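You operate a simulated robot arm through the tools that you are given. There is no shell and no other tool.

You run a simulated two-armed robot. Do the job below in one go: nothing can be reset, and whatever is moved stays where it is left.

JOB
Put the purple tin in its tub and wipe the brown stain under it.
Fine: the teal pad lies in the drawer; it goes back there, drawer shut. What is to be rubbed or washed off counts as gone when no trace of it is left.

The check looks at the end state, three seconds after you hand in, the way a careful person would. Anything else that was tipped, shoved, dropped, spilled or broken makes it a failure.

ROBOT AND FRAMES
Two 7-joint arms with two-finger grippers on one trunk that stands fixed in place. Base frame: the origin is at the foot of the trunk, x ahead of it, y to its left, z up. Units: m, degrees, N and s.
The left shoulder is at [0.046, 0.175, 1.203], the right one opposite. With the tool pointing down near the work surface each hand reaches from about 0.1 to 0.78 m from the base axis, measured 20 degrees to its own side. Payload 2.94 kg a hand.
Tool frame (each hand has its own): the origin (TCP) lies between the finger pads and is the grasp point; the fingertips stand 0.03 m ahead of it; z points along the fingers, y is the line along which they close. The gripper opens to 0.138 m. The gripper's body begins 0.109 m behind the TCP.
Orientation is told as [roll, pitch, yaw] about the base's x, y, z axes, in that order, counted from this pose: with the fingers straight down and closing along the base's y, the tool's x points along the base's -x, its y along +y and its z along -z.

CONTROLS
- The arms move only by the tool send_rows. It takes "left_moves", "right_moves" or both (then of equal length, played together; a hand with none holds still); each is a list of rows, each an object (a shift or turn left out is 0, a gripper value left out holds the last) with "slide": the shift along the tool's x, y, z in mm, a list of three; "rot": the turn, a rotation vector about the tool's x, y, z in rad, a list of three; "jaw": the opening, from 0 (shut) to 1 (fully open). In form: [{"slide": [x, y, z], "rot": [rx, ry, rz], "jaw": jaw}, ...]. A call has 1 to 20 rows; each row shifts and turns the commanded pose from where the row before left it, along the tool's axes as they then stand. Each row takes 0.2 s and may step no farther than 0.05 m and 8.6 degrees from the row before; otherwise, or with a gripper value out of range, the whole call is refused. A pose out of reach is approached as far as the arm can. The call stops where the force on the tool passes 40 N (or 10 N more than at its start, if that is more) or the arm is blocked; 0.2 s more then pass. The fingers move at their own pace and stop on an object; they squeeze with about 44 N. The grip force told is the motor's: it shows also when the fingers shut on nothing. Time passes only in rows, and 0.2 s behind the last, so rows that do not move let the fingers close. It gives the time, the measured TCP pose, the force on the tool (base axes), the opening and the grip force at its end, in the units of the frame above (readings bear some noise), with the torque about the TCP (base axes, N m) and any sound that the robot's microphone picked up.
- Cameras (640 x 400 px; columns grow to the right, rows downward): "scene" is now at [0.1048, 0.0411, 1.6769]; the picture's right is [0.66, -0.75, 0.00], its down [-0.55, -0.48, -0.68] and it looks along [0.51, 0.45, -0.73] (base axes); focal length 371 px, centre (320, 200). "left" rides on the left gripper at [0.071, -0.019, -0.146] in its tool frame; the picture's right is [0.26, 0.97, 0.00], its down [-0.85, 0.23, -0.48] and it looks along [-0.46, 0.12, 0.88] (tool axes); focal length 280 px, centre (320, 200). "right" rides on the right gripper at [0.071, 0.019, -0.146] in its tool frame; the picture's right is [-0.26, 0.97, 0.00], its down [-0.85, -0.23, -0.48] and it looks along [-0.46, -0.12, 0.88] (tool axes); focal length 280 px, centre (320, 200). There is no depth. A picture from a camera that has moved, and an enlarged one, comes with that camera's place and axes in the base frame and with its lens. The place of the scene camera against the robot may be out by one fixed shift of up to 0.018 m in any direction.
- get_image(camera): a new picture of that camera. No time passes.
- move_column(by): slides the trunk up (or, below 0, down) by that many m; the arms and the scene camera ride with it, the base frame stays. It gives what a move gives, with no picture.
- pan_tilt(pan, tilt): turns the head with the scene camera to pan (to the left, within 120 degrees either way) and tilt (down, from -29 to 69), counted from straight ahead of the robot. It gives what a move gives.
- zoom(camera, box): a new picture of the part [left, top, right, bottom] of that camera's present view, enlarged. No time passes.
- job_done(): hands the job in; it is judged then, once.

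Places have to be worked out from the pictures, the camera data and where the tool is seen. Open the grippers and draw the arms clear of the work before you hand the job in, unless the task says otherwise.

The tools are called after "Call:" as a command line: name --argument value ..., lists and objects as JSON in quotes. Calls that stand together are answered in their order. send_rows: Moves the arms, as the interface text tells. Its arguments: {"type":"object","properties":{"left_moves":{"type":"array","items":{"type":"object","properties":{"slide":{"type":"array","items":{"type":"number"}},"rot":{"type":"array","items":{"type":"number"}},"jaw":{"type":"number"}}}},"right_moves":{"type":"array","items":{"type":"object","properties":{"slide":{"type":"array","items":{"type":"number"}},"rot":{"type":"array","items":{"type":"number"}},"jaw":{"type":"number"}}}}},"required":[]} The other tools are called the same way: move_column (by) slides the trunk up or down; pan_tilt (pan, tilt) turns the head that bears the scene camera; get_image (camera) takes a picture; zoom (camera, box) takes an enlarged picture of a part of a camera's view; job_done () hands the job in.

At the start:

```text
time_s: 0.0
left_position: [0.4813, 0.5168, 1.2102]
left_tcp_rot: [0.0, 0.1, 0.1]
left_ft_force: [-0.7, 0.7, 0.0]
left_wrist_torque: [-0.01, 0.0, -0.02]
left_grip_width: 0.1381
left_grip_force: 0.0
right_position: [0.5033, 0.0798, 1.1777]
right_tcp_rot: [0.1, 0.1, 0.0]
right_ft_force: [0.4, 0.3, 0.6]
right_wrist_torque: [-0.02, -0.01, -0.02]
right_grip_width: 0.1378
right_grip_force: 0.0
trunk travel left (down, up): [-0.375, 0.359]
head pan, tilt: [41.2, 47.1]
```

scene: 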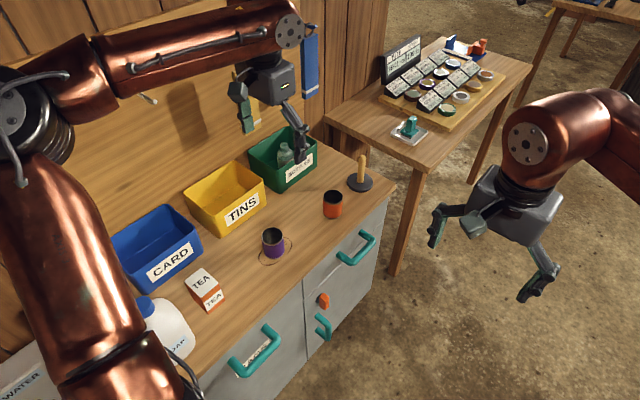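
right: 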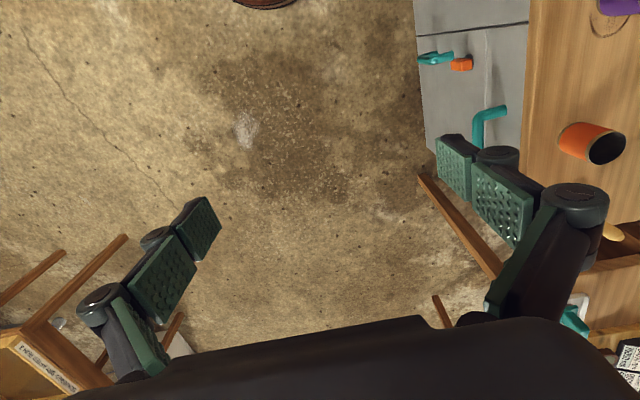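
left: 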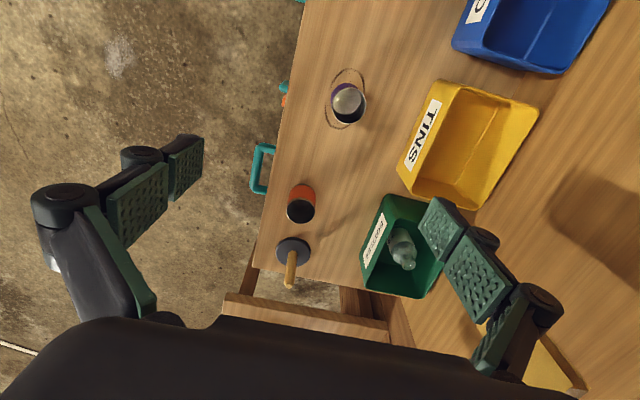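

I start by enlarging the scene view to see the tin, the stain, the drawers and the tubs.

Call:
zoom --camera "scene" --box '[180, 160, 400, 300]'

Call:
zoom --camera "scene" --box '[180, 220, 420, 400]'

Call:
zoom --camera "left" --box '[240, 0, 560, 300]'

Call:
zoom --camera "scene" --box '[360, 20, 540, 150]'

```text
2.86 times, centred on (290, 230) of scene
camera zoom: at [0.1048, 0.0411, 1.6769], right [0.66, -0.75, 0.0], down [-0.55, -0.48, -0.68], along [0.51, 0.45, -0.73], focal length 1060 px, centre (406, 114)
```

zoom: 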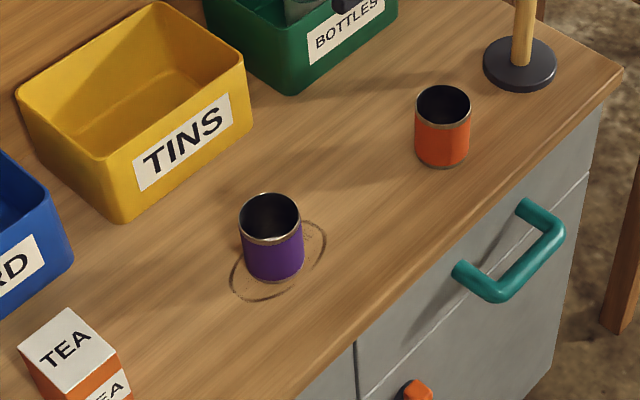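

```text
2.22 times, centred on (300, 310) of scene
camera zoom: at [0.1048, 0.0411, 1.6769], right [0.66, -0.75, 0.0], down [-0.55, -0.48, -0.68], along [0.51, 0.45, -0.73], focal length 825 px, centre (364, -44)
```

zoom: 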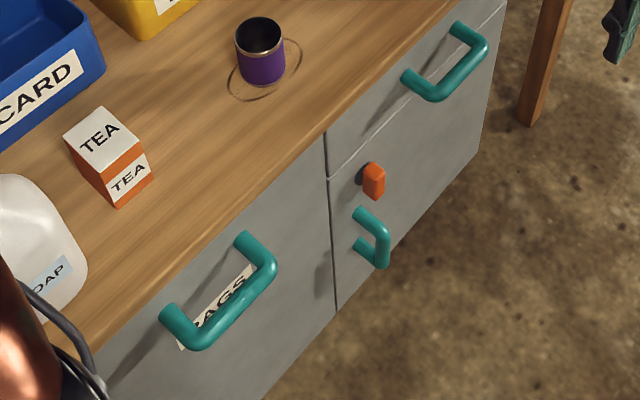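

```text
1.33 times, centred on (400, 150) of left
camera zoom: at [0.4107, 0.498, 1.3555], right [-0.26, 0.96, 0.0], down [0.85, 0.23, 0.48], along [0.46, 0.12, -0.88], focal length 374 px, centre (213, 267)
```

zoom: 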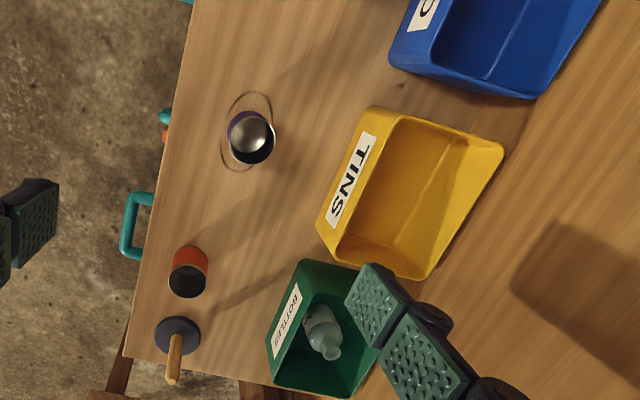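

```text
3.08 times, centred on (450, 85) of scene
camera zoom: at [0.1048, 0.0411, 1.6769], right [0.66, -0.75, 0.0], down [-0.55, -0.48, -0.68], along [0.51, 0.45, -0.73], focal length 1142 px, centre (-80, 554)
```

zoom: 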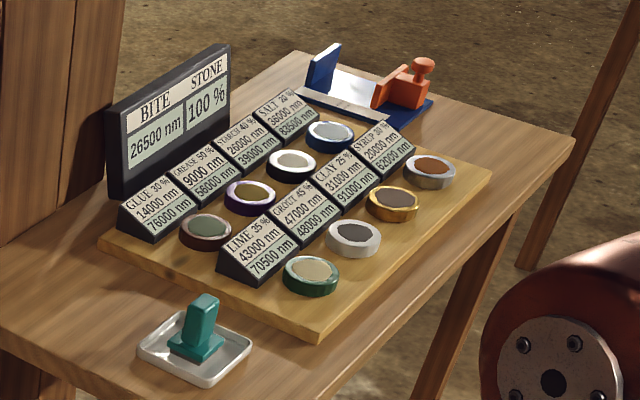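

The cabinet front seems to run along x at y≈0.44 and face −y, with the tin at about [0.475, 0.565] and the counter at z≈0.78. I tilt the head to see the cabinet front and labels better.

Call:
pan_tilt --pan 41 --tilt 65

Call:
get_image --camera "scene"

Call:
zoom --camera "scene" --box '[180, 140, 420, 320]'

```text
time_s: 0.8
left_position: [0.4815, 0.5178, 1.2087]
left_tcp_rot: [0.0, 0.0, 0.1]
left_ft_force: [-0.2, 0.1, -0.5]
left_wrist_torque: [0.02, 0.0, 0.0]
left_grip_width: 0.1382
left_grip_force: 0.2
right_position: [0.5047, 0.0797, 1.1778]
right_tcp_rot: [0.0, 0.2, 0.0]
right_ft_force: [0.7, -0.1, 0.2]
right_wrist_torque: [-0.01, 0.01, -0.02]
right_grip_width: 0.138
right_grip_force: 0.0
trunk travel left (down, up): [-0.375, 0.359]
head pan, tilt: [41.0, 65.0]
```

```text
taken
camera scene: at [0.0908, 0.0285, 1.6549], right [0.66, -0.75, 0.0], down [-0.68, -0.59, -0.42], along [0.32, 0.28, -0.91], focal length 371 px, centre (320, 200)
```

scene: 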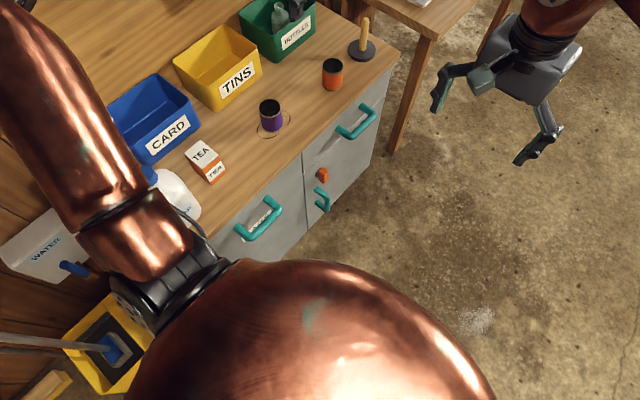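

```text
2.22 times, centred on (300, 230) of scene
camera zoom: at [0.0908, 0.0285, 1.6549], right [0.66, -0.75, 0.0], down [-0.68, -0.59, -0.42], along [0.32, 0.28, -0.91], focal length 825 px, centre (364, 133)
```

zoom: 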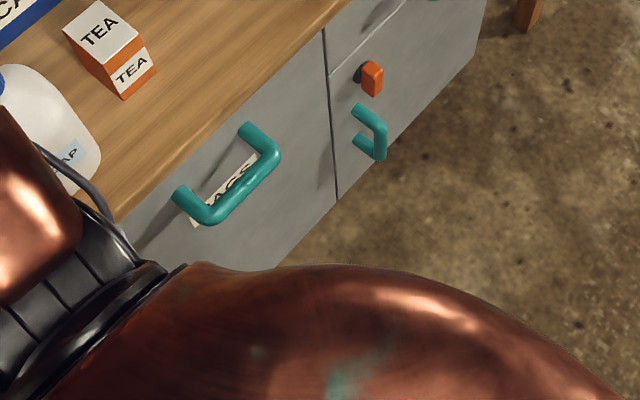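

The left front is labelled "?AGS"; the right block has a drawer on top and a door with an orange latch below. I turn the right hand to point at +y and lower it, so its camera can look at the cabinet front.

Call:
send_rows --right_moves '[{"rot": [-0.1428, 0, 0], "jaw": 0.5}, {"rot": [-0.1428, 0, 0]}, {"rot": [-0.1428, 0, 0]}, {"rot": [-0.1428, 0, 0]}, {"rot": [-0.1428, 0, 0]}, {"rot": [-0.1428, 0, 0]}, {"rot": [-0.1428, 0, 0]}, {"rot": [-0.1428, 0, 0]}, {"rot": [-0.1428, 0, 0]}, {"rot": [-0.1428, 0, 0]}, {"rot": [-0.1428, 0, 0]}, {"slide": [0, -45, 0]}, {"slide": [0, -45, 0]}, {"slide": [0, -45, 0]}, {"slide": [0, -45, 0]}, {"slide": [0, -45, 0]}]'

Call:
get_image --camera "right"

```text
time_s: 4.2
left_position: [0.4818, 0.5171, 1.2091]
left_tcp_rot: [-0.1, 0.0, 0.2]
left_ft_force: [0.0, 0.1, 0.1]
left_wrist_torque: [0.01, -0.01, 0.05]
left_grip_width: 0.1382
left_grip_force: 0.1
right_position: [0.5014, 0.0792, 0.9526]
right_tcp_rot: [90.0, -0.1, 0.0]
right_ft_force: [-0.4, 0.6, 0.3]
right_wrist_torque: [0.0, 0.0, 0.0]
right_grip_width: 0.0688
right_grip_force: 0.0
trunk travel left (down, up): [-0.375, 0.359]
head pan, tilt: [41.0, 65.0]
```

```text
taken
camera right: at [0.4302, -0.0655, 0.9731], right [0.26, 0.0, 0.96], down [0.85, -0.48, -0.23], along [0.46, 0.88, -0.12], focal length 280 px, centre (320, 200)
```

right: 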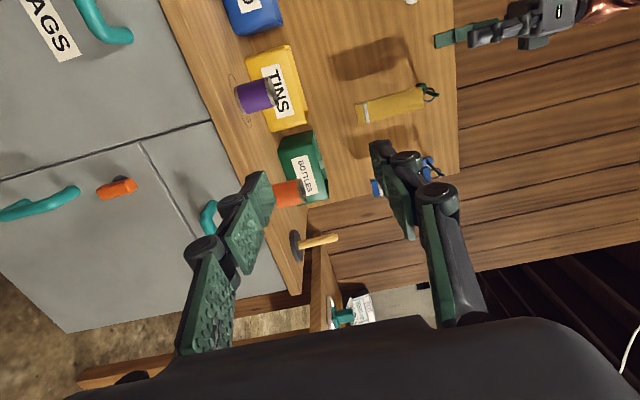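

The front is visible now but the label is cut off. I shift the hand toward −x and lower it to view the whole front.

Call:
send_rows --right_moves '[{"slide": [45, -20, 0]}, {"slide": [45, -20, 0]}, {"slide": [45, -20, 0]}, {"slide": [45, -20, 0]}]'

Call:
get_image --camera "right"

Call:
zoom --camera "right" --box '[0, 0, 320, 200]'

```text
time_s: 5.2
left_position: [0.481, 0.5157, 1.21]
left_tcp_rot: [-0.1, 0.0, 0.0]
left_ft_force: [0.1, 0.4, 0.1]
left_wrist_torque: [0.01, -0.01, -0.02]
left_grip_width: 0.1381
left_grip_force: 0.0
right_position: [0.3942, 0.0773, 0.901]
right_tcp_rot: [89.8, 0.4, -0.1]
right_ft_force: [0.4, -0.4, -0.9]
right_wrist_torque: [0.01, -0.01, -0.03]
right_grip_width: 0.0691
right_grip_force: 0.0
right hand out of reach, approached as far as the arm can: row 3, 4
trunk travel left (down, up): [-0.375, 0.359]
head pan, tilt: [41.0, 65.0]
```

```text
taken
camera right: at [0.3215, -0.0674, 0.9223], right [0.27, 0.0, 0.96], down [0.85, -0.48, -0.24], along [0.46, 0.88, -0.13], focal length 280 px, centre (320, 200)
```

right: 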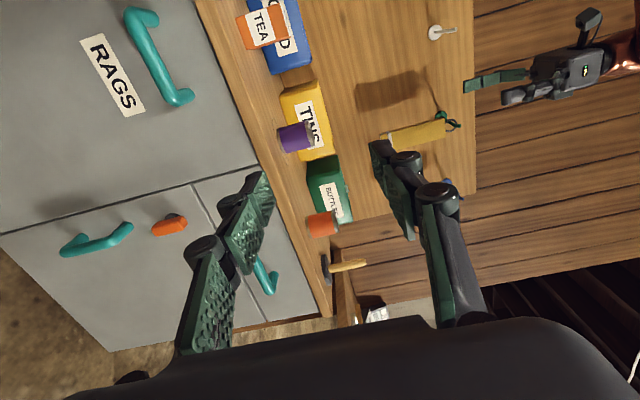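

```text
2.00 times, centred on (160, 100) of right
camera zoom: at [0.3215, -0.0674, 0.9223], right [0.27, 0.0, 0.96], down [0.85, -0.48, -0.24], along [0.46, 0.88, -0.13], focal length 561 px, centre (640, 400)
```

zoom: 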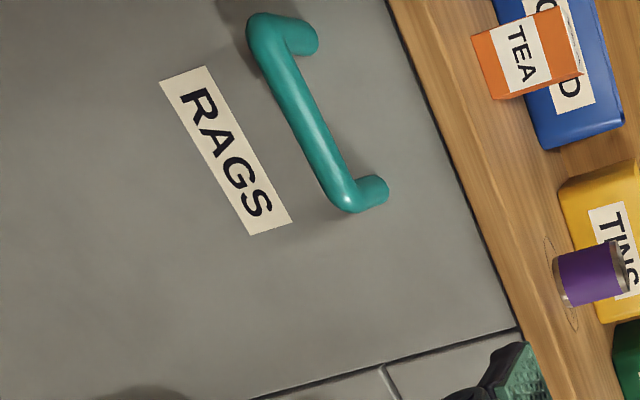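

The left front is the RAGS drawer, and its handle bar is near x 0.22–0.33, z≈0.68. I check the tin and its tub closer in the left camera.

Call:
zoom --camera "left" --box '[290, 50, 410, 150]'

Call:
zoom --camera "left" --box '[380, 60, 560, 230]'

Call:
zoom --camera "scene" --box '[150, 10, 360, 150]'

```text
4.00 times, centred on (350, 100) of left
camera zoom: at [0.4102, 0.4967, 1.3563], right [-0.26, 0.96, 0.0], down [0.85, 0.23, 0.48], along [0.46, 0.13, -0.88], focal length 1122 px, centre (200, 600)
```

zoom: 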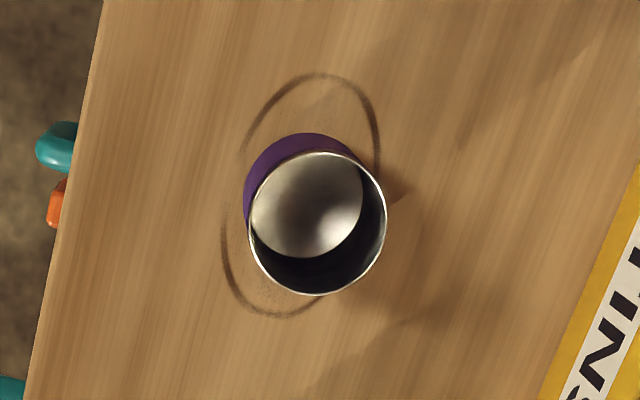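

```text
2.35 times, centred on (470, 145) of left
camera zoom: at [0.4102, 0.4967, 1.3563], right [-0.26, 0.96, 0.0], down [0.85, 0.23, 0.48], along [0.46, 0.13, -0.88], focal length 660 px, centre (-33, 329)
```

zoom: 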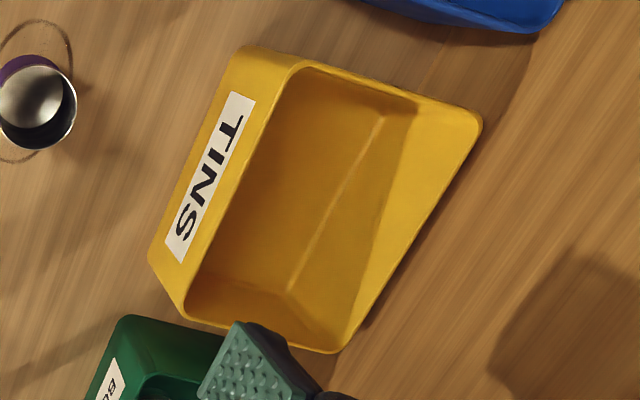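

```text
2.86 times, centred on (255, 80) of scene
camera zoom: at [0.0899, 0.0272, 1.6549], right [0.66, -0.76, 0.0], down [-0.68, -0.59, -0.42], along [0.32, 0.28, -0.91], focal length 1060 px, centre (506, 543)
```

zoom: 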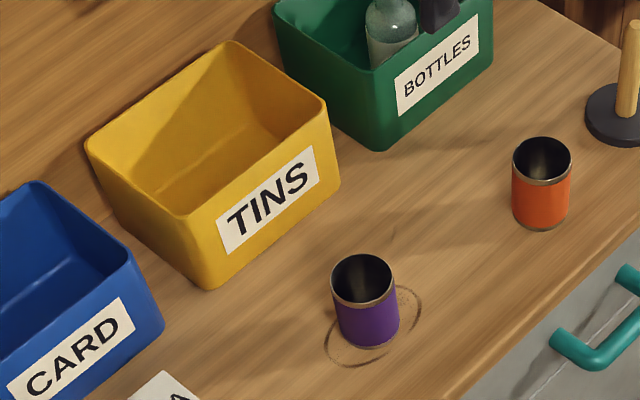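

The tin is empty and open-topped, ~0.06 m wide; the tub seems to span about x 0.41–0.60, y 0.725–0.862. I yaw the left hand 90° and tilt it 30° outward (+y), so that it can hold the tin upright and still reach into the tub.

Call:
send_rows --left_moves '[{"rot": [0, 0, -0.1428], "jaw": 1}, {"rot": [0, 0, -0.1428]}, {"rot": [0, 0, -0.1428]}, {"rot": [0, 0, -0.1428]}, {"rot": [0, 0, -0.1428]}, {"rot": [0, 0, -0.1428]}, {"rot": [0, 0, -0.1428]}, {"rot": [0, 0, -0.1428]}, {"rot": [0, 0, -0.1428]}, {"rot": [0, 0, -0.1428]}, {"rot": [0, 0, -0.1428]}, {"rot": [0, -0.1309, 0]}, {"rot": [0, -0.1309, 0]}, {"rot": [0, -0.1309, 0]}, {"rot": [0, -0.1309, 0]}]'

Call:
get_image --camera "left"

Call:
get_image --camera "scene"

```text
time_s: 8.4
left_position: [0.4821, 0.5179, 1.21]
left_tcp_rot: [-0.1, -30.0, 90.1]
left_ft_force: [1.0, 0.7, 0.2]
left_wrist_torque: [0.0, 0.0, -0.01]
left_grip_width: 0.1378
left_grip_force: 0.0
right_position: [0.3937, 0.0777, 0.9017]
right_tcp_rot: [90.0, 0.5, 0.0]
right_ft_force: [-0.1, 0.6, 1.0]
right_wrist_torque: [0.0, 0.01, 0.01]
right_grip_width: 0.0688
right_grip_force: 0.0
trunk travel left (down, up): [-0.375, 0.359]
head pan, tilt: [41.0, 65.0]
```

```text
taken
camera left: at [0.5005, 0.3823, 1.3004], right [-0.96, -0.23, -0.13], down [-0.23, 0.5, 0.84], along [-0.12, 0.84, -0.53], focal length 280 px, centre (320, 200)
```

left: 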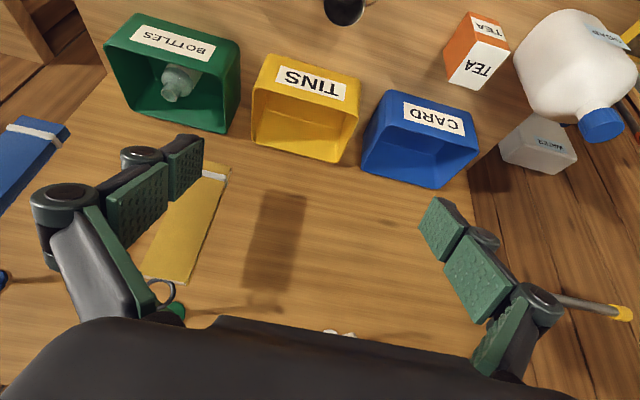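

```text
taken
camera scene: at [0.0908, 0.028, 1.6548], right [0.66, -0.75, 0.0], down [-0.68, -0.59, -0.42], along [0.32, 0.28, -0.91], focal length 371 px, centre (320, 200)
```

scene: 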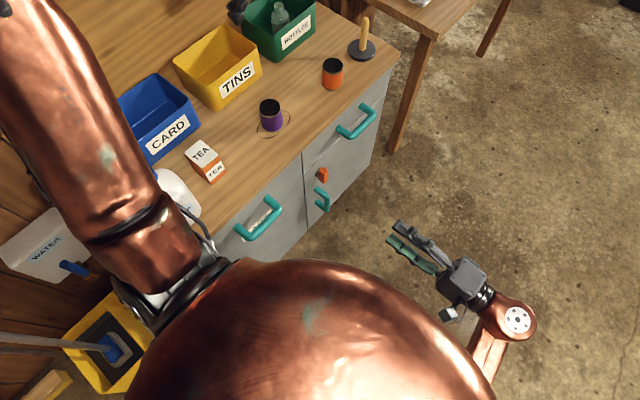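

I take enlarged views to triangulate the tub's corners against the earlier picture.

Call:
zoom --camera "left" --box '[230, 0, 390, 180]'

```text
2.22 times, centred on (310, 90) of left
camera zoom: at [0.5005, 0.3823, 1.3004], right [-0.96, -0.23, -0.13], down [-0.23, 0.5, 0.84], along [-0.12, 0.84, -0.53], focal length 623 px, centre (342, 444)
```

zoom: 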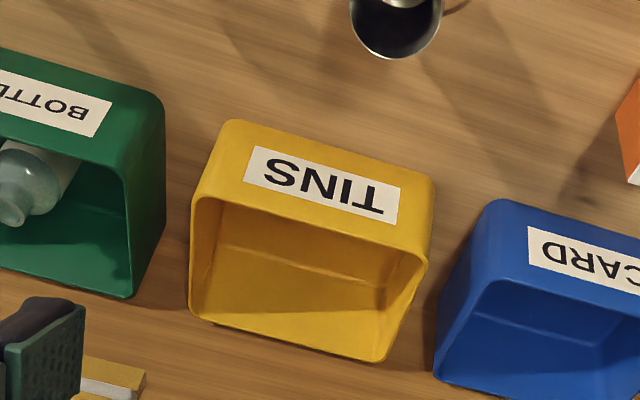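

Tub: inner x≈0.408–0.591, y≈0.725–0.855, rim z≈0.896, floor ≈0.785. The tin centre is [0.485, 0.570], z 0.78–0.845. I move the left hand to a point 12 cm back along its approach line and look.

Call:
send_rows --left_moves '[{"slide": [21.4, -0.4, 34.8], "jaw": 0.75}, {"slide": [21.4, -0.4, 34.8]}, {"slide": [21.4, -0.4, 34.8]}, {"slide": [21.4, -0.4, 34.8]}, {"slide": [21.4, -0.4, 34.8]}, {"slide": [21.4, -0.4, 34.8]}, {"slide": [21.4, -0.4, 34.8]}, {}]'

Call:
get_image --camera "left"

Call:
get_image --camera "scene"

```text
time_s: 10.2
left_position: [0.4839, 0.5086, 0.9239]
left_tcp_rot: [-0.1, -30.0, 90.2]
left_ft_force: [-0.6, -0.7, -0.8]
left_wrist_torque: [-0.02, 0.02, -0.03]
left_grip_width: 0.1034
left_grip_force: 0.0
right_position: [0.3933, 0.0786, 0.9032]
right_tcp_rot: [89.8, 0.5, 0.1]
right_ft_force: [0.7, -0.4, 0.1]
right_wrist_torque: [-0.03, 0.01, -0.02]
right_grip_width: 0.0692
right_grip_force: 0.0
trunk travel left (down, up): [-0.375, 0.359]
head pan, tilt: [41.0, 65.0]
```

```text
taken
camera left: at [0.5029, 0.3739, 1.0145], right [-0.96, -0.23, -0.13], down [-0.23, 0.5, 0.84], along [-0.12, 0.84, -0.53], focal length 280 px, centre (320, 200)
```

left: 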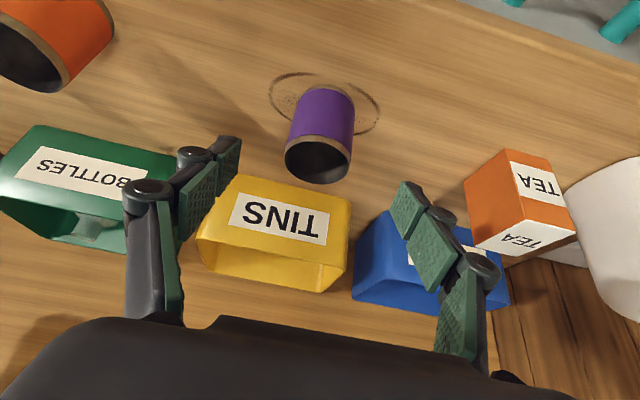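

```text
taken
camera scene: at [0.0899, 0.0275, 1.6549], right [0.66, -0.75, 0.0], down [-0.68, -0.59, -0.42], along [0.32, 0.28, -0.91], focal length 371 px, centre (320, 200)
```

scene: 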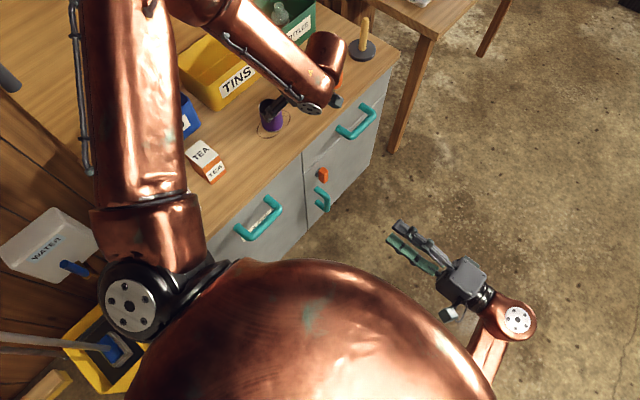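

The picture agrees with the tin at about [0.483, 0.572]. I slide in along the finger direction, then close on the tin.

Call:
send_rows --left_moves '[{"slide": [0, 0.2, 24.2]}, {"slide": [0, 0.2, 24.2]}, {"slide": [0, 0.2, 24.2]}, {"slide": [0, 0.2, 24.2]}, {"slide": [0, 0.2, 24.2]}, {}]'

Call:
get_image --camera "left"

```text
time_s: 11.6
left_position: [0.4754, 0.5728, 0.8337]
left_tcp_rot: [-0.1, -29.9, 90.0]
left_ft_force: [-0.1, 0.0, 0.1]
left_wrist_torque: [0.0, 0.02, -0.03]
left_grip_width: 0.1037
left_grip_force: 0.1
left hand out of reach, approached as far as the arm can: row 5
right_position: [0.3942, 0.0795, 0.9027]
right_tcp_rot: [89.8, 0.5, 0.0]
right_ft_force: [0.7, 0.3, 0.2]
right_wrist_torque: [-0.01, -0.03, -0.04]
right_grip_width: 0.0692
right_grip_force: 0.1
trunk travel left (down, up): [-0.375, 0.359]
head pan, tilt: [41.0, 65.0]
```

```text
taken
camera left: at [0.4935, 0.4379, 0.9251], right [-0.96, -0.23, -0.13], down [-0.23, 0.5, 0.84], along [-0.12, 0.84, -0.53], focal length 280 px, centre (320, 200)
```

left: 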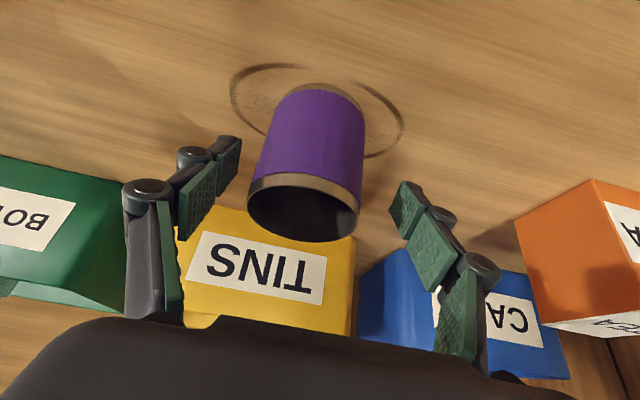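

The arm runs out of reach here with this heading, 1.4 cm short. I back off and turn the heading about the vertical by −40° (more radial from the shoulder), where the arm should have more room.

Call:
send_rows --left_moves '[{"slide": [0, 0, -30]}, {"slide": [0, 0, -30]}, {"slide": [0, 0, -30]}, {"slide": [0, 0, -25]}, {"rot": [0.0698, 0, 0.1209]}, {"rot": [0.0698, 0, 0.1209]}, {"rot": [0.0698, 0, 0.1209]}, {"rot": [0.0698, 0, 0.1209]}, {"rot": [0.0698, 0, 0.1209]}, {}]'

Call:
get_image --camera "left"

```text
time_s: 13.8
left_position: [0.475, 0.5134, 0.9318]
left_tcp_rot: [0.1, -30.0, 49.8]
left_ft_force: [0.9, -0.3, -0.1]
left_wrist_torque: [-0.03, 0.03, 0.04]
left_grip_width: 0.1036
left_grip_force: 0.1
right_position: [0.3932, 0.0775, 0.9024]
right_tcp_rot: [90.0, 0.5, 0.0]
right_ft_force: [-0.4, 0.0, 0.4]
right_wrist_torque: [-0.02, -0.02, 0.03]
right_grip_width: 0.0691
right_grip_force: 0.0
trunk travel left (down, up): [-0.375, 0.359]
head pan, tilt: [41.0, 65.0]
```

```text
taken
camera left: at [0.4023, 0.398, 1.0229], right [-0.88, 0.45, -0.13], down [0.14, 0.53, 0.84], along [0.44, 0.72, -0.53], focal length 280 px, centre (320, 200)
```

left: 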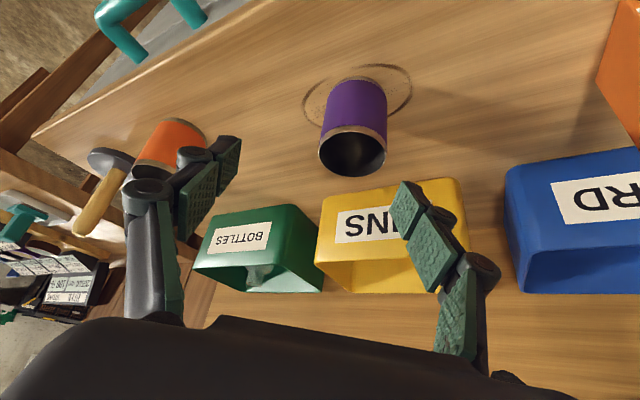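

The commanded pose follows the reached one. Before taking the tin, I test with the empty hand whether this heading reaches over the tub's middle, staying well above everything.

Call:
send_rows --left_moves '[{"slide": [-16.7, 0, -28.9]}, {"slide": [-16.7, 0, -28.9]}, {"slide": [-16.7, 0, -28.9]}, {"slide": [-28.2, 22.8, 16.3]}, {"slide": [-28.2, 22.8, 16.3]}, {"slide": [-28.2, 22.8, 16.3]}, {"slide": [-28.2, 22.8, 16.3]}, {"slide": [-28.2, 22.8, 16.3]}, {"slide": [-28.2, 22.8, 16.3]}, {"slide": [-28.2, 22.8, 16.3]}, {}]'

Call:
get_image --camera "left"

```text
time_s: 16.2
left_position: [0.5001, 0.7923, 1.0322]
left_tcp_rot: [0.0, -30.0, 50.0]
left_ft_force: [0.0, -0.5, 0.9]
left_wrist_torque: [0.03, -0.01, -0.02]
left_grip_width: 0.1033
left_grip_force: 0.1
right_position: [0.3934, 0.0784, 0.902]
right_tcp_rot: [89.9, 0.5, 0.1]
right_ft_force: [0.5, 0.0, -0.3]
right_wrist_torque: [0.01, -0.03, 0.01]
right_grip_width: 0.0691
right_grip_force: 0.1
trunk travel left (down, up): [-0.375, 0.359]
head pan, tilt: [41.0, 65.0]
```

```text
taken
camera left: at [0.428, 0.6758, 1.1231], right [-0.89, 0.45, -0.13], down [0.14, 0.53, 0.84], along [0.44, 0.72, -0.53], focal length 280 px, centre (320, 200)
```

left: 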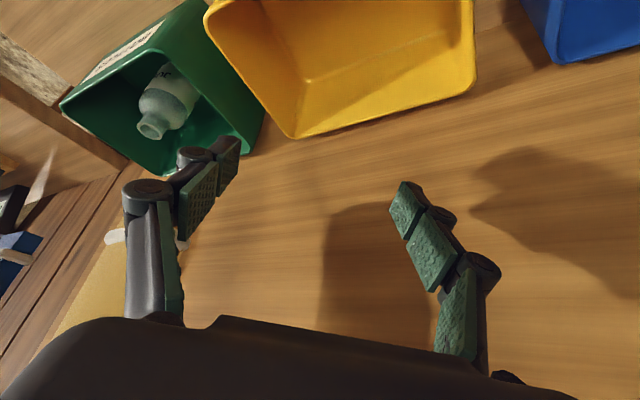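

It reaches there. I narrow the jaw and test the descent into the (empty) tub down to TCP z≈0.86.

Call:
send_rows --left_moves '[{"jaw": 0.5}, {}, {"slide": [14, 0, 24.3]}, {"slide": [14, 0, 24.3]}, {"slide": [14, 0, 24.3]}, {"slide": [14, 0, 24.3]}, {"slide": [14, 0, 24.3]}, {"slide": [14, 0, 24.3]}, {}]'

Call:
get_image --camera "left"

Call:
get_image --camera "scene"

```text
time_s: 18.2
left_position: [0.4978, 0.798, 0.8734]
left_tcp_rot: [0.3, -30.6, 49.9]
left_ft_force: [1.0, 0.7, -0.4]
left_wrist_torque: [0.01, -0.02, 0.0]
left_grip_width: 0.0695
left_grip_force: 0.2
right_position: [0.3928, 0.0799, 0.9034]
right_tcp_rot: [89.8, 0.4, 0.0]
right_ft_force: [-0.1, 0.1, 0.2]
right_wrist_torque: [-0.03, -0.01, -0.03]
right_grip_width: 0.0692
right_grip_force: 0.0
trunk travel left (down, up): [-0.375, 0.359]
head pan, tilt: [41.0, 65.0]
```

```text
taken
camera left: at [0.4261, 0.6807, 0.9622], right [-0.89, 0.45, -0.13], down [0.14, 0.52, 0.84], along [0.44, 0.73, -0.52], focal length 280 px, centre (320, 200)
```

left: 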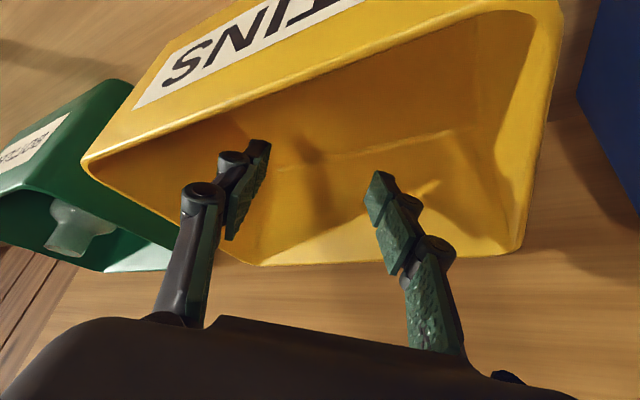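

```text
taken
camera scene: at [0.0876, 0.0298, 1.6559], right [0.66, -0.75, 0.0], down [-0.68, -0.6, -0.42], along [0.32, 0.28, -0.91], focal length 371 px, centre (320, 200)
```

scene: 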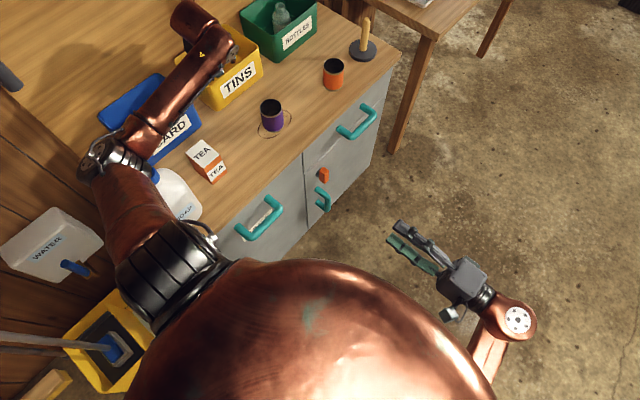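

The readings lag the command slightly; I wait one row to see whether it settles.

Call:
send_rows --left_moves '[{}, {}]'

Call:
zoom --camera "scene" --box '[60, 0, 300, 240]'

```text
time_s: 18.8
left_position: [0.4981, 0.7978, 0.8739]
left_tcp_rot: [0.3, -30.6, 49.9]
left_ft_force: [-0.5, 0.6, 0.2]
left_wrist_torque: [0.03, 0.04, -0.03]
left_grip_width: 0.0689
left_grip_force: 0.0
right_position: [0.3927, 0.0799, 0.9035]
right_tcp_rot: [89.7, 0.5, 0.0]
right_ft_force: [0.3, 0.0, -1.0]
right_wrist_torque: [0.0, -0.01, 0.01]
right_grip_width: 0.0691
right_grip_force: 0.1
trunk travel left (down, up): [-0.375, 0.359]
head pan, tilt: [41.0, 65.0]
```

```text
1.67 times, centred on (180, 120) of scene
camera zoom: at [0.0879, 0.029, 1.6553], right [0.66, -0.75, 0.0], down [-0.68, -0.59, -0.42], along [0.32, 0.28, -0.91], focal length 619 px, centre (553, 333)
```

zoom: 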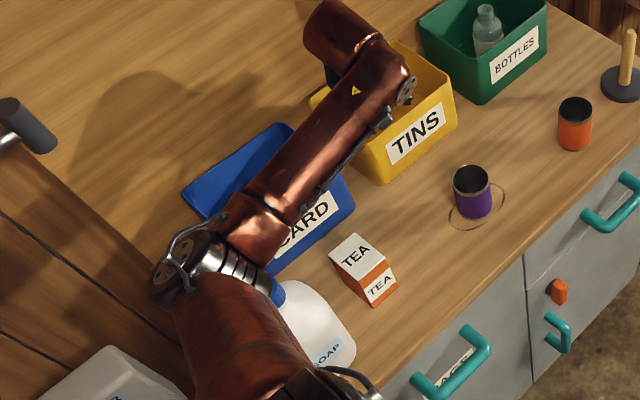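

The right hand's and scene camera's readings moved by ~1.5 mm, hinting that the left elbow may press on something (near the CARD tub/soap). I lift back out at once and look.

Call:
send_rows --left_moves '[{"slide": [-14, 0, -24.3]}, {"slide": [-14, 0, -24.3]}, {"slide": [-14, 0, -24.3]}, {"slide": [-14, 0, -24.3]}, {"slide": [-14, 0, -24.3]}, {"slide": [-14, 0, -24.3]}, {}]'

Call:
zoom --camera "scene" --box '[60, 0, 300, 240]'

Call:
get_image --camera "scene"

```text
time_s: 20.4
left_position: [0.4966, 0.7919, 1.0317]
left_tcp_rot: [0.0, -30.0, 50.0]
left_ft_force: [-0.6, -0.5, -0.2]
left_wrist_torque: [-0.01, -0.03, -0.02]
left_grip_width: 0.0691
left_grip_force: 0.0
right_position: [0.3942, 0.0803, 0.9016]
right_tcp_rot: [89.7, 0.5, 0.0]
right_ft_force: [0.1, 0.0, -0.1]
right_wrist_torque: [-0.03, -0.02, -0.02]
right_grip_width: 0.0689
right_grip_force: 0.1
trunk travel left (down, up): [-0.375, 0.359]
head pan, tilt: [41.0, 65.0]
```

```text
1.67 times, centred on (180, 120) of scene
camera zoom: at [0.0906, 0.0293, 1.6548], right [0.66, -0.75, 0.0], down [-0.68, -0.59, -0.42], along [0.32, 0.28, -0.91], focal length 619 px, centre (553, 333)
```

zoom: 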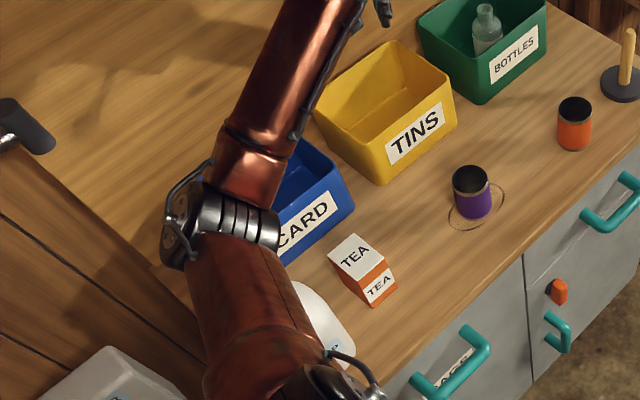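

```text
taken
camera scene: at [0.0906, 0.0293, 1.6548], right [0.66, -0.75, 0.0], down [-0.68, -0.59, -0.42], along [0.32, 0.28, -0.91], focal length 371 px, centre (320, 200)
```

scene: 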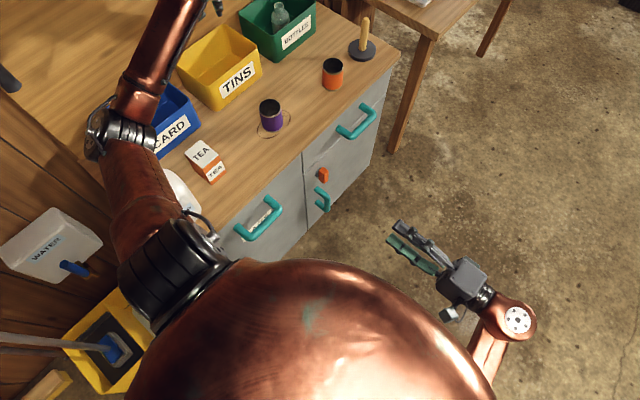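

The camera readings returned to normal, so something was pressed. I compare the tubs with the earlier identical view.

Call:
zoom --camera "scene" --box '[150, 10, 360, 150]'

Call:
get_image --camera "left"

```text
2.86 times, centred on (255, 80) of scene
camera zoom: at [0.0906, 0.0293, 1.6548], right [0.66, -0.75, 0.0], down [-0.68, -0.59, -0.42], along [0.32, 0.28, -0.91], focal length 1060 px, centre (506, 543)
```

zoom: 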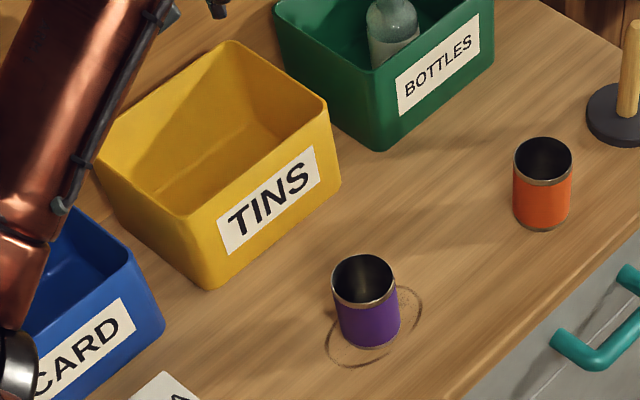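

```text
taken
camera left: at [0.4267, 0.6762, 1.1233], right [-0.89, 0.45, -0.13], down [0.14, 0.53, 0.84], along [0.44, 0.72, -0.53], focal length 280 px, centre (320, 200)
```

left: 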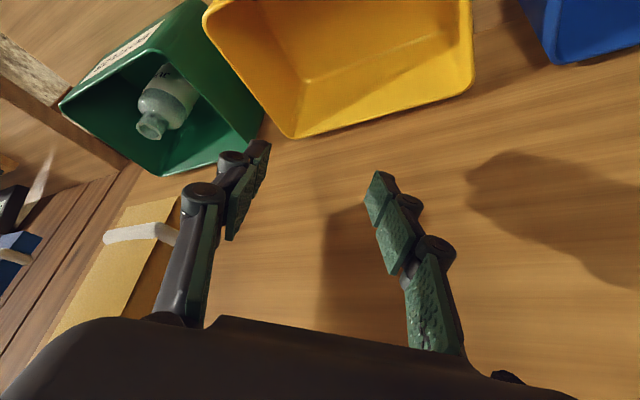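

Nothing has shifted; the forearm must have leaned on the CARD tub's rim. I raise the trunk by 0.15 m so the elbow stays higher, then look again.

Call:
move_column --by 0.15

Call:
get_image --camera "scene"

```text
time_s: 22.2
left_position: [0.4996, 0.7901, 1.1817]
left_tcp_rot: [0.0, -29.8, 50.0]
left_ft_force: [0.2, 0.5, 0.1]
left_wrist_torque: [0.02, 0.02, 0.03]
left_grip_width: 0.0689
left_grip_force: 0.0
right_position: [0.3944, 0.0784, 1.0564]
right_tcp_rot: [89.7, -0.2, 0.1]
right_ft_force: [0.7, 1.5, 0.4]
right_wrist_torque: [0.02, -0.01, -0.02]
right_grip_width: 0.0688
right_grip_force: 0.0
trunk travel left (down, up): [-0.525, 0.209]
head pan, tilt: [41.0, 65.0]
```

```text
taken
camera scene: at [0.0471, 0.0285, 1.8046], right [0.66, -0.75, 0.0], down [-0.68, -0.59, -0.42], along [0.32, 0.28, -0.91], focal length 371 px, centre (320, 200)
```

scene: 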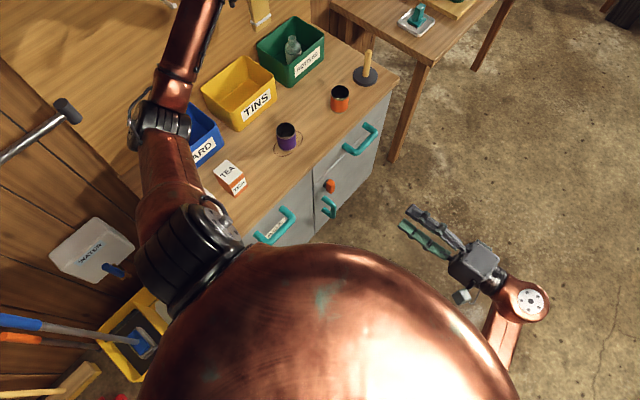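

Nothing moved. With the trunk higher, I go back to the pre-grasp point for the tin with the 50° heading.

Call:
send_rows --left_moves '[{"slide": [35.2, -18.3, -7.1]}, {"slide": [35.2, -18.3, -7.1]}, {"slide": [35.2, -18.3, -7.1]}, {"slide": [35.2, -18.3, -7.1]}, {"slide": [35.2, -18.3, -7.1]}, {"slide": [35.2, -18.3, -7.1]}, {"slide": [35.2, -18.3, -7.1], "jaw": 0.75}, {"slide": [17.6, 0, 30.5]}, {"slide": [17.6, 0, 30.5]}, {"slide": [17.6, 0, 30.5]}, {"slide": [17.6, 0, 30.5]}, {"slide": [17.6, 0, 30.5]}, {}]'

Call:
get_image --camera "left"

Call:
get_image --camera "scene"

```text
time_s: 25.0
left_position: [0.4444, 0.5253, 0.9256]
left_tcp_rot: [0.0, -30.0, 50.0]
left_ft_force: [0.6, 0.4, -0.3]
left_wrist_torque: [0.0, -0.02, -0.02]
left_grip_width: 0.1032
left_grip_force: 0.0
right_position: [0.3939, 0.0786, 1.0573]
right_tcp_rot: [89.8, -0.1, 0.0]
right_ft_force: [0.5, -0.2, 0.0]
right_wrist_torque: [0.01, -0.03, 0.01]
right_grip_width: 0.069
right_grip_force: 0.1
trunk travel left (down, up): [-0.525, 0.209]
head pan, tilt: [41.0, 65.0]
```

```text
taken
camera left: at [0.3725, 0.4108, 1.0171], right [-0.89, 0.45, -0.13], down [0.14, 0.53, 0.84], along [0.44, 0.72, -0.53], focal length 280 px, centre (320, 200)
```

left: 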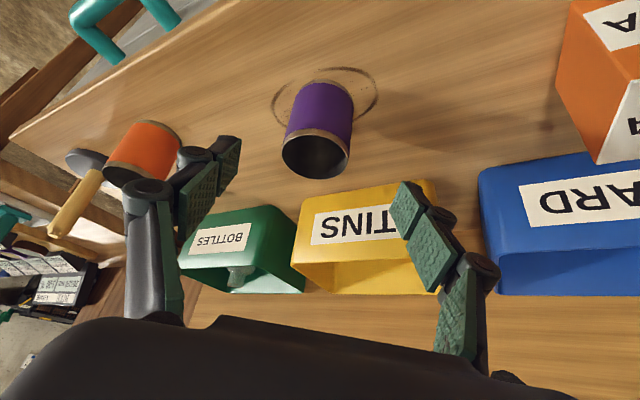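

```text
taken
camera scene: at [0.0463, 0.0287, 1.8048], right [0.66, -0.75, 0.0], down [-0.68, -0.59, -0.42], along [0.32, 0.28, -0.91], focal length 371 px, centre (320, 200)
```

scene: 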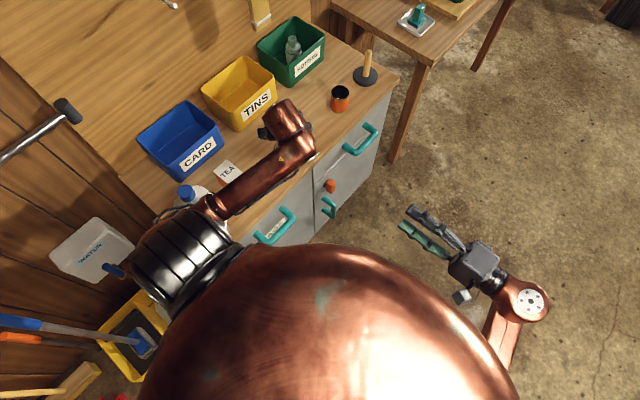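

The tin projects to [0.484, 0.574], in line with the approach. The forearm passes over the tea box, so I go in three rows and check its clearance from the wrist camera and scene.

Call:
send_rows --left_moves '[{"slide": [0, 0, 24.5]}, {"slide": [0, 0, 24.5]}, {"slide": [0, 0, 24.5]}, {}]'

Call:
zoom --camera "scene" --box '[120, 80, 360, 240]'

```text
time_s: 26.0
left_position: [0.4677, 0.5555, 0.8624]
left_tcp_rot: [0.0, -30.0, 50.0]
left_ft_force: [1.0, 0.0, -0.2]
left_wrist_torque: [0.02, 0.01, 0.0]
left_grip_width: 0.1037
left_grip_force: 0.1
right_position: [0.394, 0.0784, 1.0564]
right_tcp_rot: [89.6, -0.2, 0.0]
right_ft_force: [0.5, 0.0, 0.1]
right_wrist_torque: [0.02, 0.0, 0.0]
right_grip_width: 0.0688
right_grip_force: 0.1
trunk travel left (down, up): [-0.525, 0.209]
head pan, tilt: [41.0, 65.0]
```

```text
2.50 times, centred on (240, 160) of scene
camera zoom: at [0.0461, 0.0284, 1.8048], right [0.66, -0.75, 0.0], down [-0.68, -0.59, -0.42], along [0.32, 0.28, -0.91], focal length 928 px, centre (520, 300)
```

zoom: 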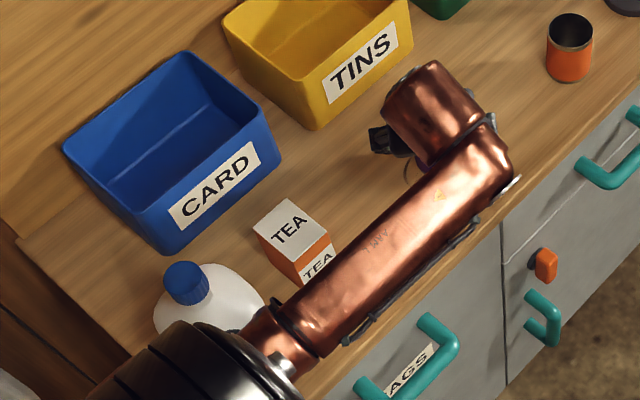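

No contact signs; the forearm clears the tea and soap. I finish the approach and close on the tin.

Call:
send_rows --left_moves '[{"slide": [0, 0, 24.5]}, {"slide": [0, 0, 23]}, {}, {"jaw": 0.2}, {}, {}, {}, {}]'

Call:
get_image --camera "left"

Call:
zoom --camera "scene" --box '[120, 80, 360, 240]'

```text
time_s: 27.8
left_position: [0.4828, 0.5719, 0.8198]
left_tcp_rot: [0.0, -30.0, 50.0]
left_ft_force: [0.7, -0.1, 1.5]
left_wrist_torque: [-0.03, -0.01, -0.01]
left_grip_width: 0.0574
left_grip_force: 44.2
right_position: [0.3942, 0.0787, 1.0568]
right_tcp_rot: [89.6, -0.2, -0.1]
right_ft_force: [0.3, -0.1, 0.0]
right_wrist_torque: [0.02, 0.0, 0.0]
right_grip_width: 0.0692
right_grip_force: 0.1
trunk travel left (down, up): [-0.525, 0.209]
head pan, tilt: [41.0, 65.0]
```

```text
taken
camera left: at [0.4114, 0.457, 0.9114], right [-0.89, 0.45, -0.13], down [0.14, 0.53, 0.84], along [0.44, 0.72, -0.53], focal length 280 px, centre (320, 200)
```

left: 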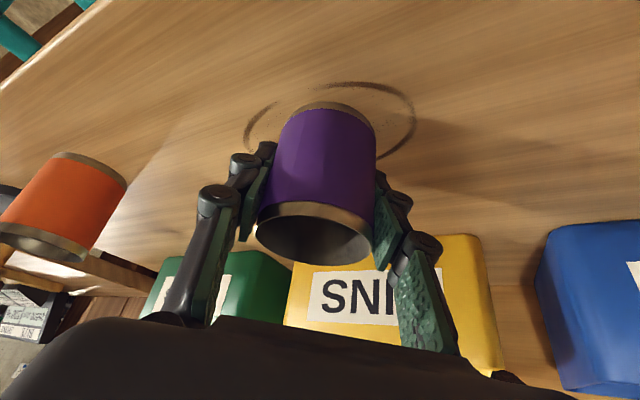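

```text
2.50 times, centred on (240, 160) of scene
camera zoom: at [0.0464, 0.0285, 1.8048], right [0.66, -0.75, 0.0], down [-0.68, -0.59, -0.42], along [0.32, 0.28, -0.91], focal length 928 px, centre (520, 300)
```

zoom: 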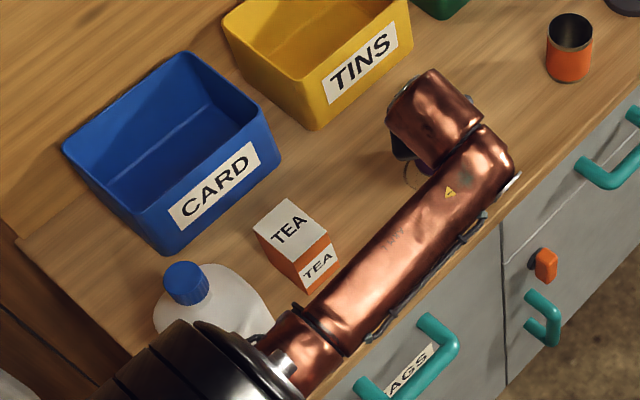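

Tin gripped at 0.057 m. I lift it 0.2 m straight up and carry it over the tub.

Call:
send_rows --left_moves '[{"slide": [-16.7, 0, -28.9]}, {"slide": [-16.7, 0, -28.9]}, {"slide": [-16.7, 0, -28.9]}, {"slide": [-16.7, 0, -28.9]}, {"slide": [-16.7, 0, -28.9]}, {"slide": [-16.7, 0, -28.9]}, {"slide": [-25.1, 20.6, 14.5]}, {"slide": [-25.1, 20.6, 14.5]}, {"slide": [-25.1, 20.6, 14.5]}, {"slide": [-25.1, 20.6, 14.5]}, {"slide": [-25.1, 20.6, 14.5]}, {"slide": [-25.1, 20.6, 14.5]}, {}]'

Call:
get_image --camera "left"

Call:
get_image --camera "scene"

```text
time_s: 30.6
left_position: [0.5014, 0.7867, 1.0221]
left_tcp_rot: [-0.1, -30.1, 50.1]
left_ft_force: [0.5, 0.5, -1.1]
left_wrist_torque: [0.03, 0.0, 0.0]
left_grip_width: 0.0573
left_grip_force: 44.4
right_position: [0.3928, 0.0782, 1.0568]
right_tcp_rot: [89.8, 0.0, 0.0]
right_ft_force: [-0.4, 0.5, 0.7]
right_wrist_torque: [0.01, -0.01, 0.0]
right_grip_width: 0.0686
right_grip_force: 0.1
trunk travel left (down, up): [-0.525, 0.209]
head pan, tilt: [41.0, 65.0]
```

```text
taken
camera left: at [0.4285, 0.6703, 1.1128], right [-0.89, 0.45, -0.13], down [0.14, 0.53, 0.84], along [0.44, 0.72, -0.53], focal length 280 px, centre (320, 200)
```

left: 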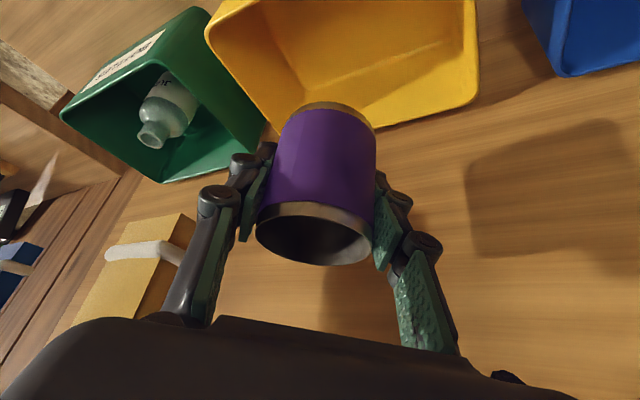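

```text
taken
camera scene: at [0.0465, 0.0278, 1.8048], right [0.66, -0.75, 0.0], down [-0.68, -0.59, -0.42], along [0.32, 0.28, -0.91], focal length 371 px, centre (320, 200)
```

scene: 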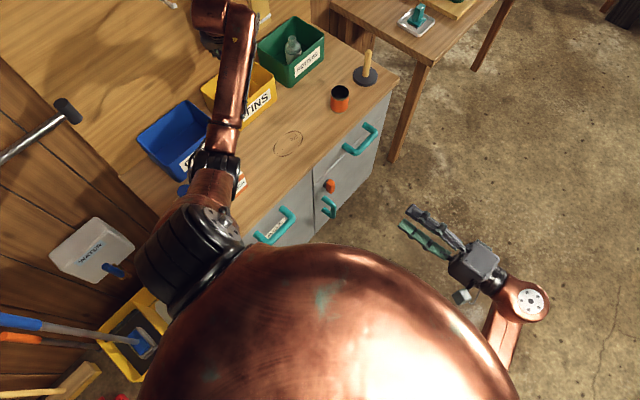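

The tin hangs over the tub. I lower it in steps: first 0.10 m, checking for side contact.

Call:
send_rows --left_moves '[{"slide": [10, 0, 17.3]}, {"slide": [10, 0, 17.3]}, {"slide": [10, 0, 17.3]}, {"slide": [10, 0, 17.3]}, {"slide": [10, 0, 17.3]}, {}]'

Call:
get_image --camera "left"

Call:
zoom --camera "scene" --box '[120, 20, 360, 220]'

```text
time_s: 32.0
left_position: [0.4988, 0.7854, 0.9211]
left_tcp_rot: [0.0, -29.9, 50.0]
left_ft_force: [-0.2, -0.1, 0.0]
left_wrist_torque: [-0.02, 0.03, -0.01]
left_grip_width: 0.0572
left_grip_force: 43.9
right_position: [0.3937, 0.0787, 1.0563]
right_tcp_rot: [89.7, -0.1, 0.0]
right_ft_force: [0.2, -0.2, 0.0]
right_wrist_torque: [0.04, -0.01, 0.01]
right_grip_width: 0.0689
right_grip_force: 0.1
trunk travel left (down, up): [-0.525, 0.209]
head pan, tilt: [41.0, 65.0]
```

```text
taken
camera left: at [0.4268, 0.6705, 1.012], right [-0.89, 0.45, -0.13], down [0.14, 0.53, 0.84], along [0.44, 0.72, -0.53], focal length 280 px, centre (320, 200)
```

left: 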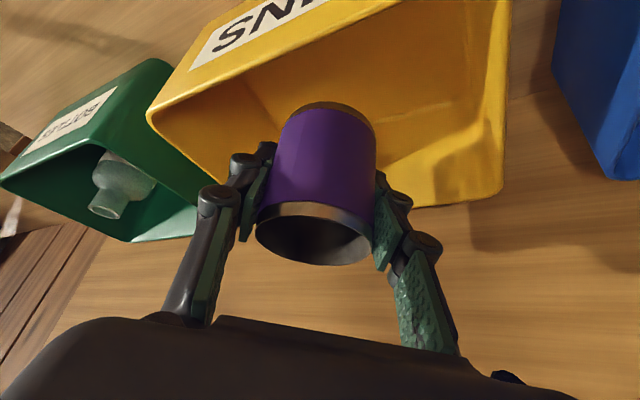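

```text
2.00 times, centred on (240, 120) of scene
camera zoom: at [0.0465, 0.0286, 1.8048], right [0.66, -0.75, 0.0], down [-0.68, -0.59, -0.42], along [0.32, 0.28, -0.91], focal length 742 px, centre (480, 360)
```

zoom: 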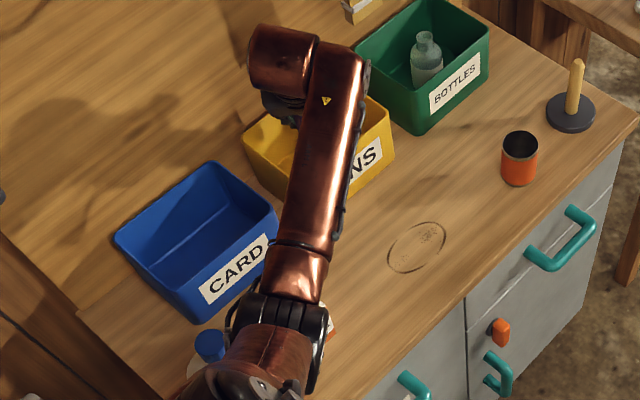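

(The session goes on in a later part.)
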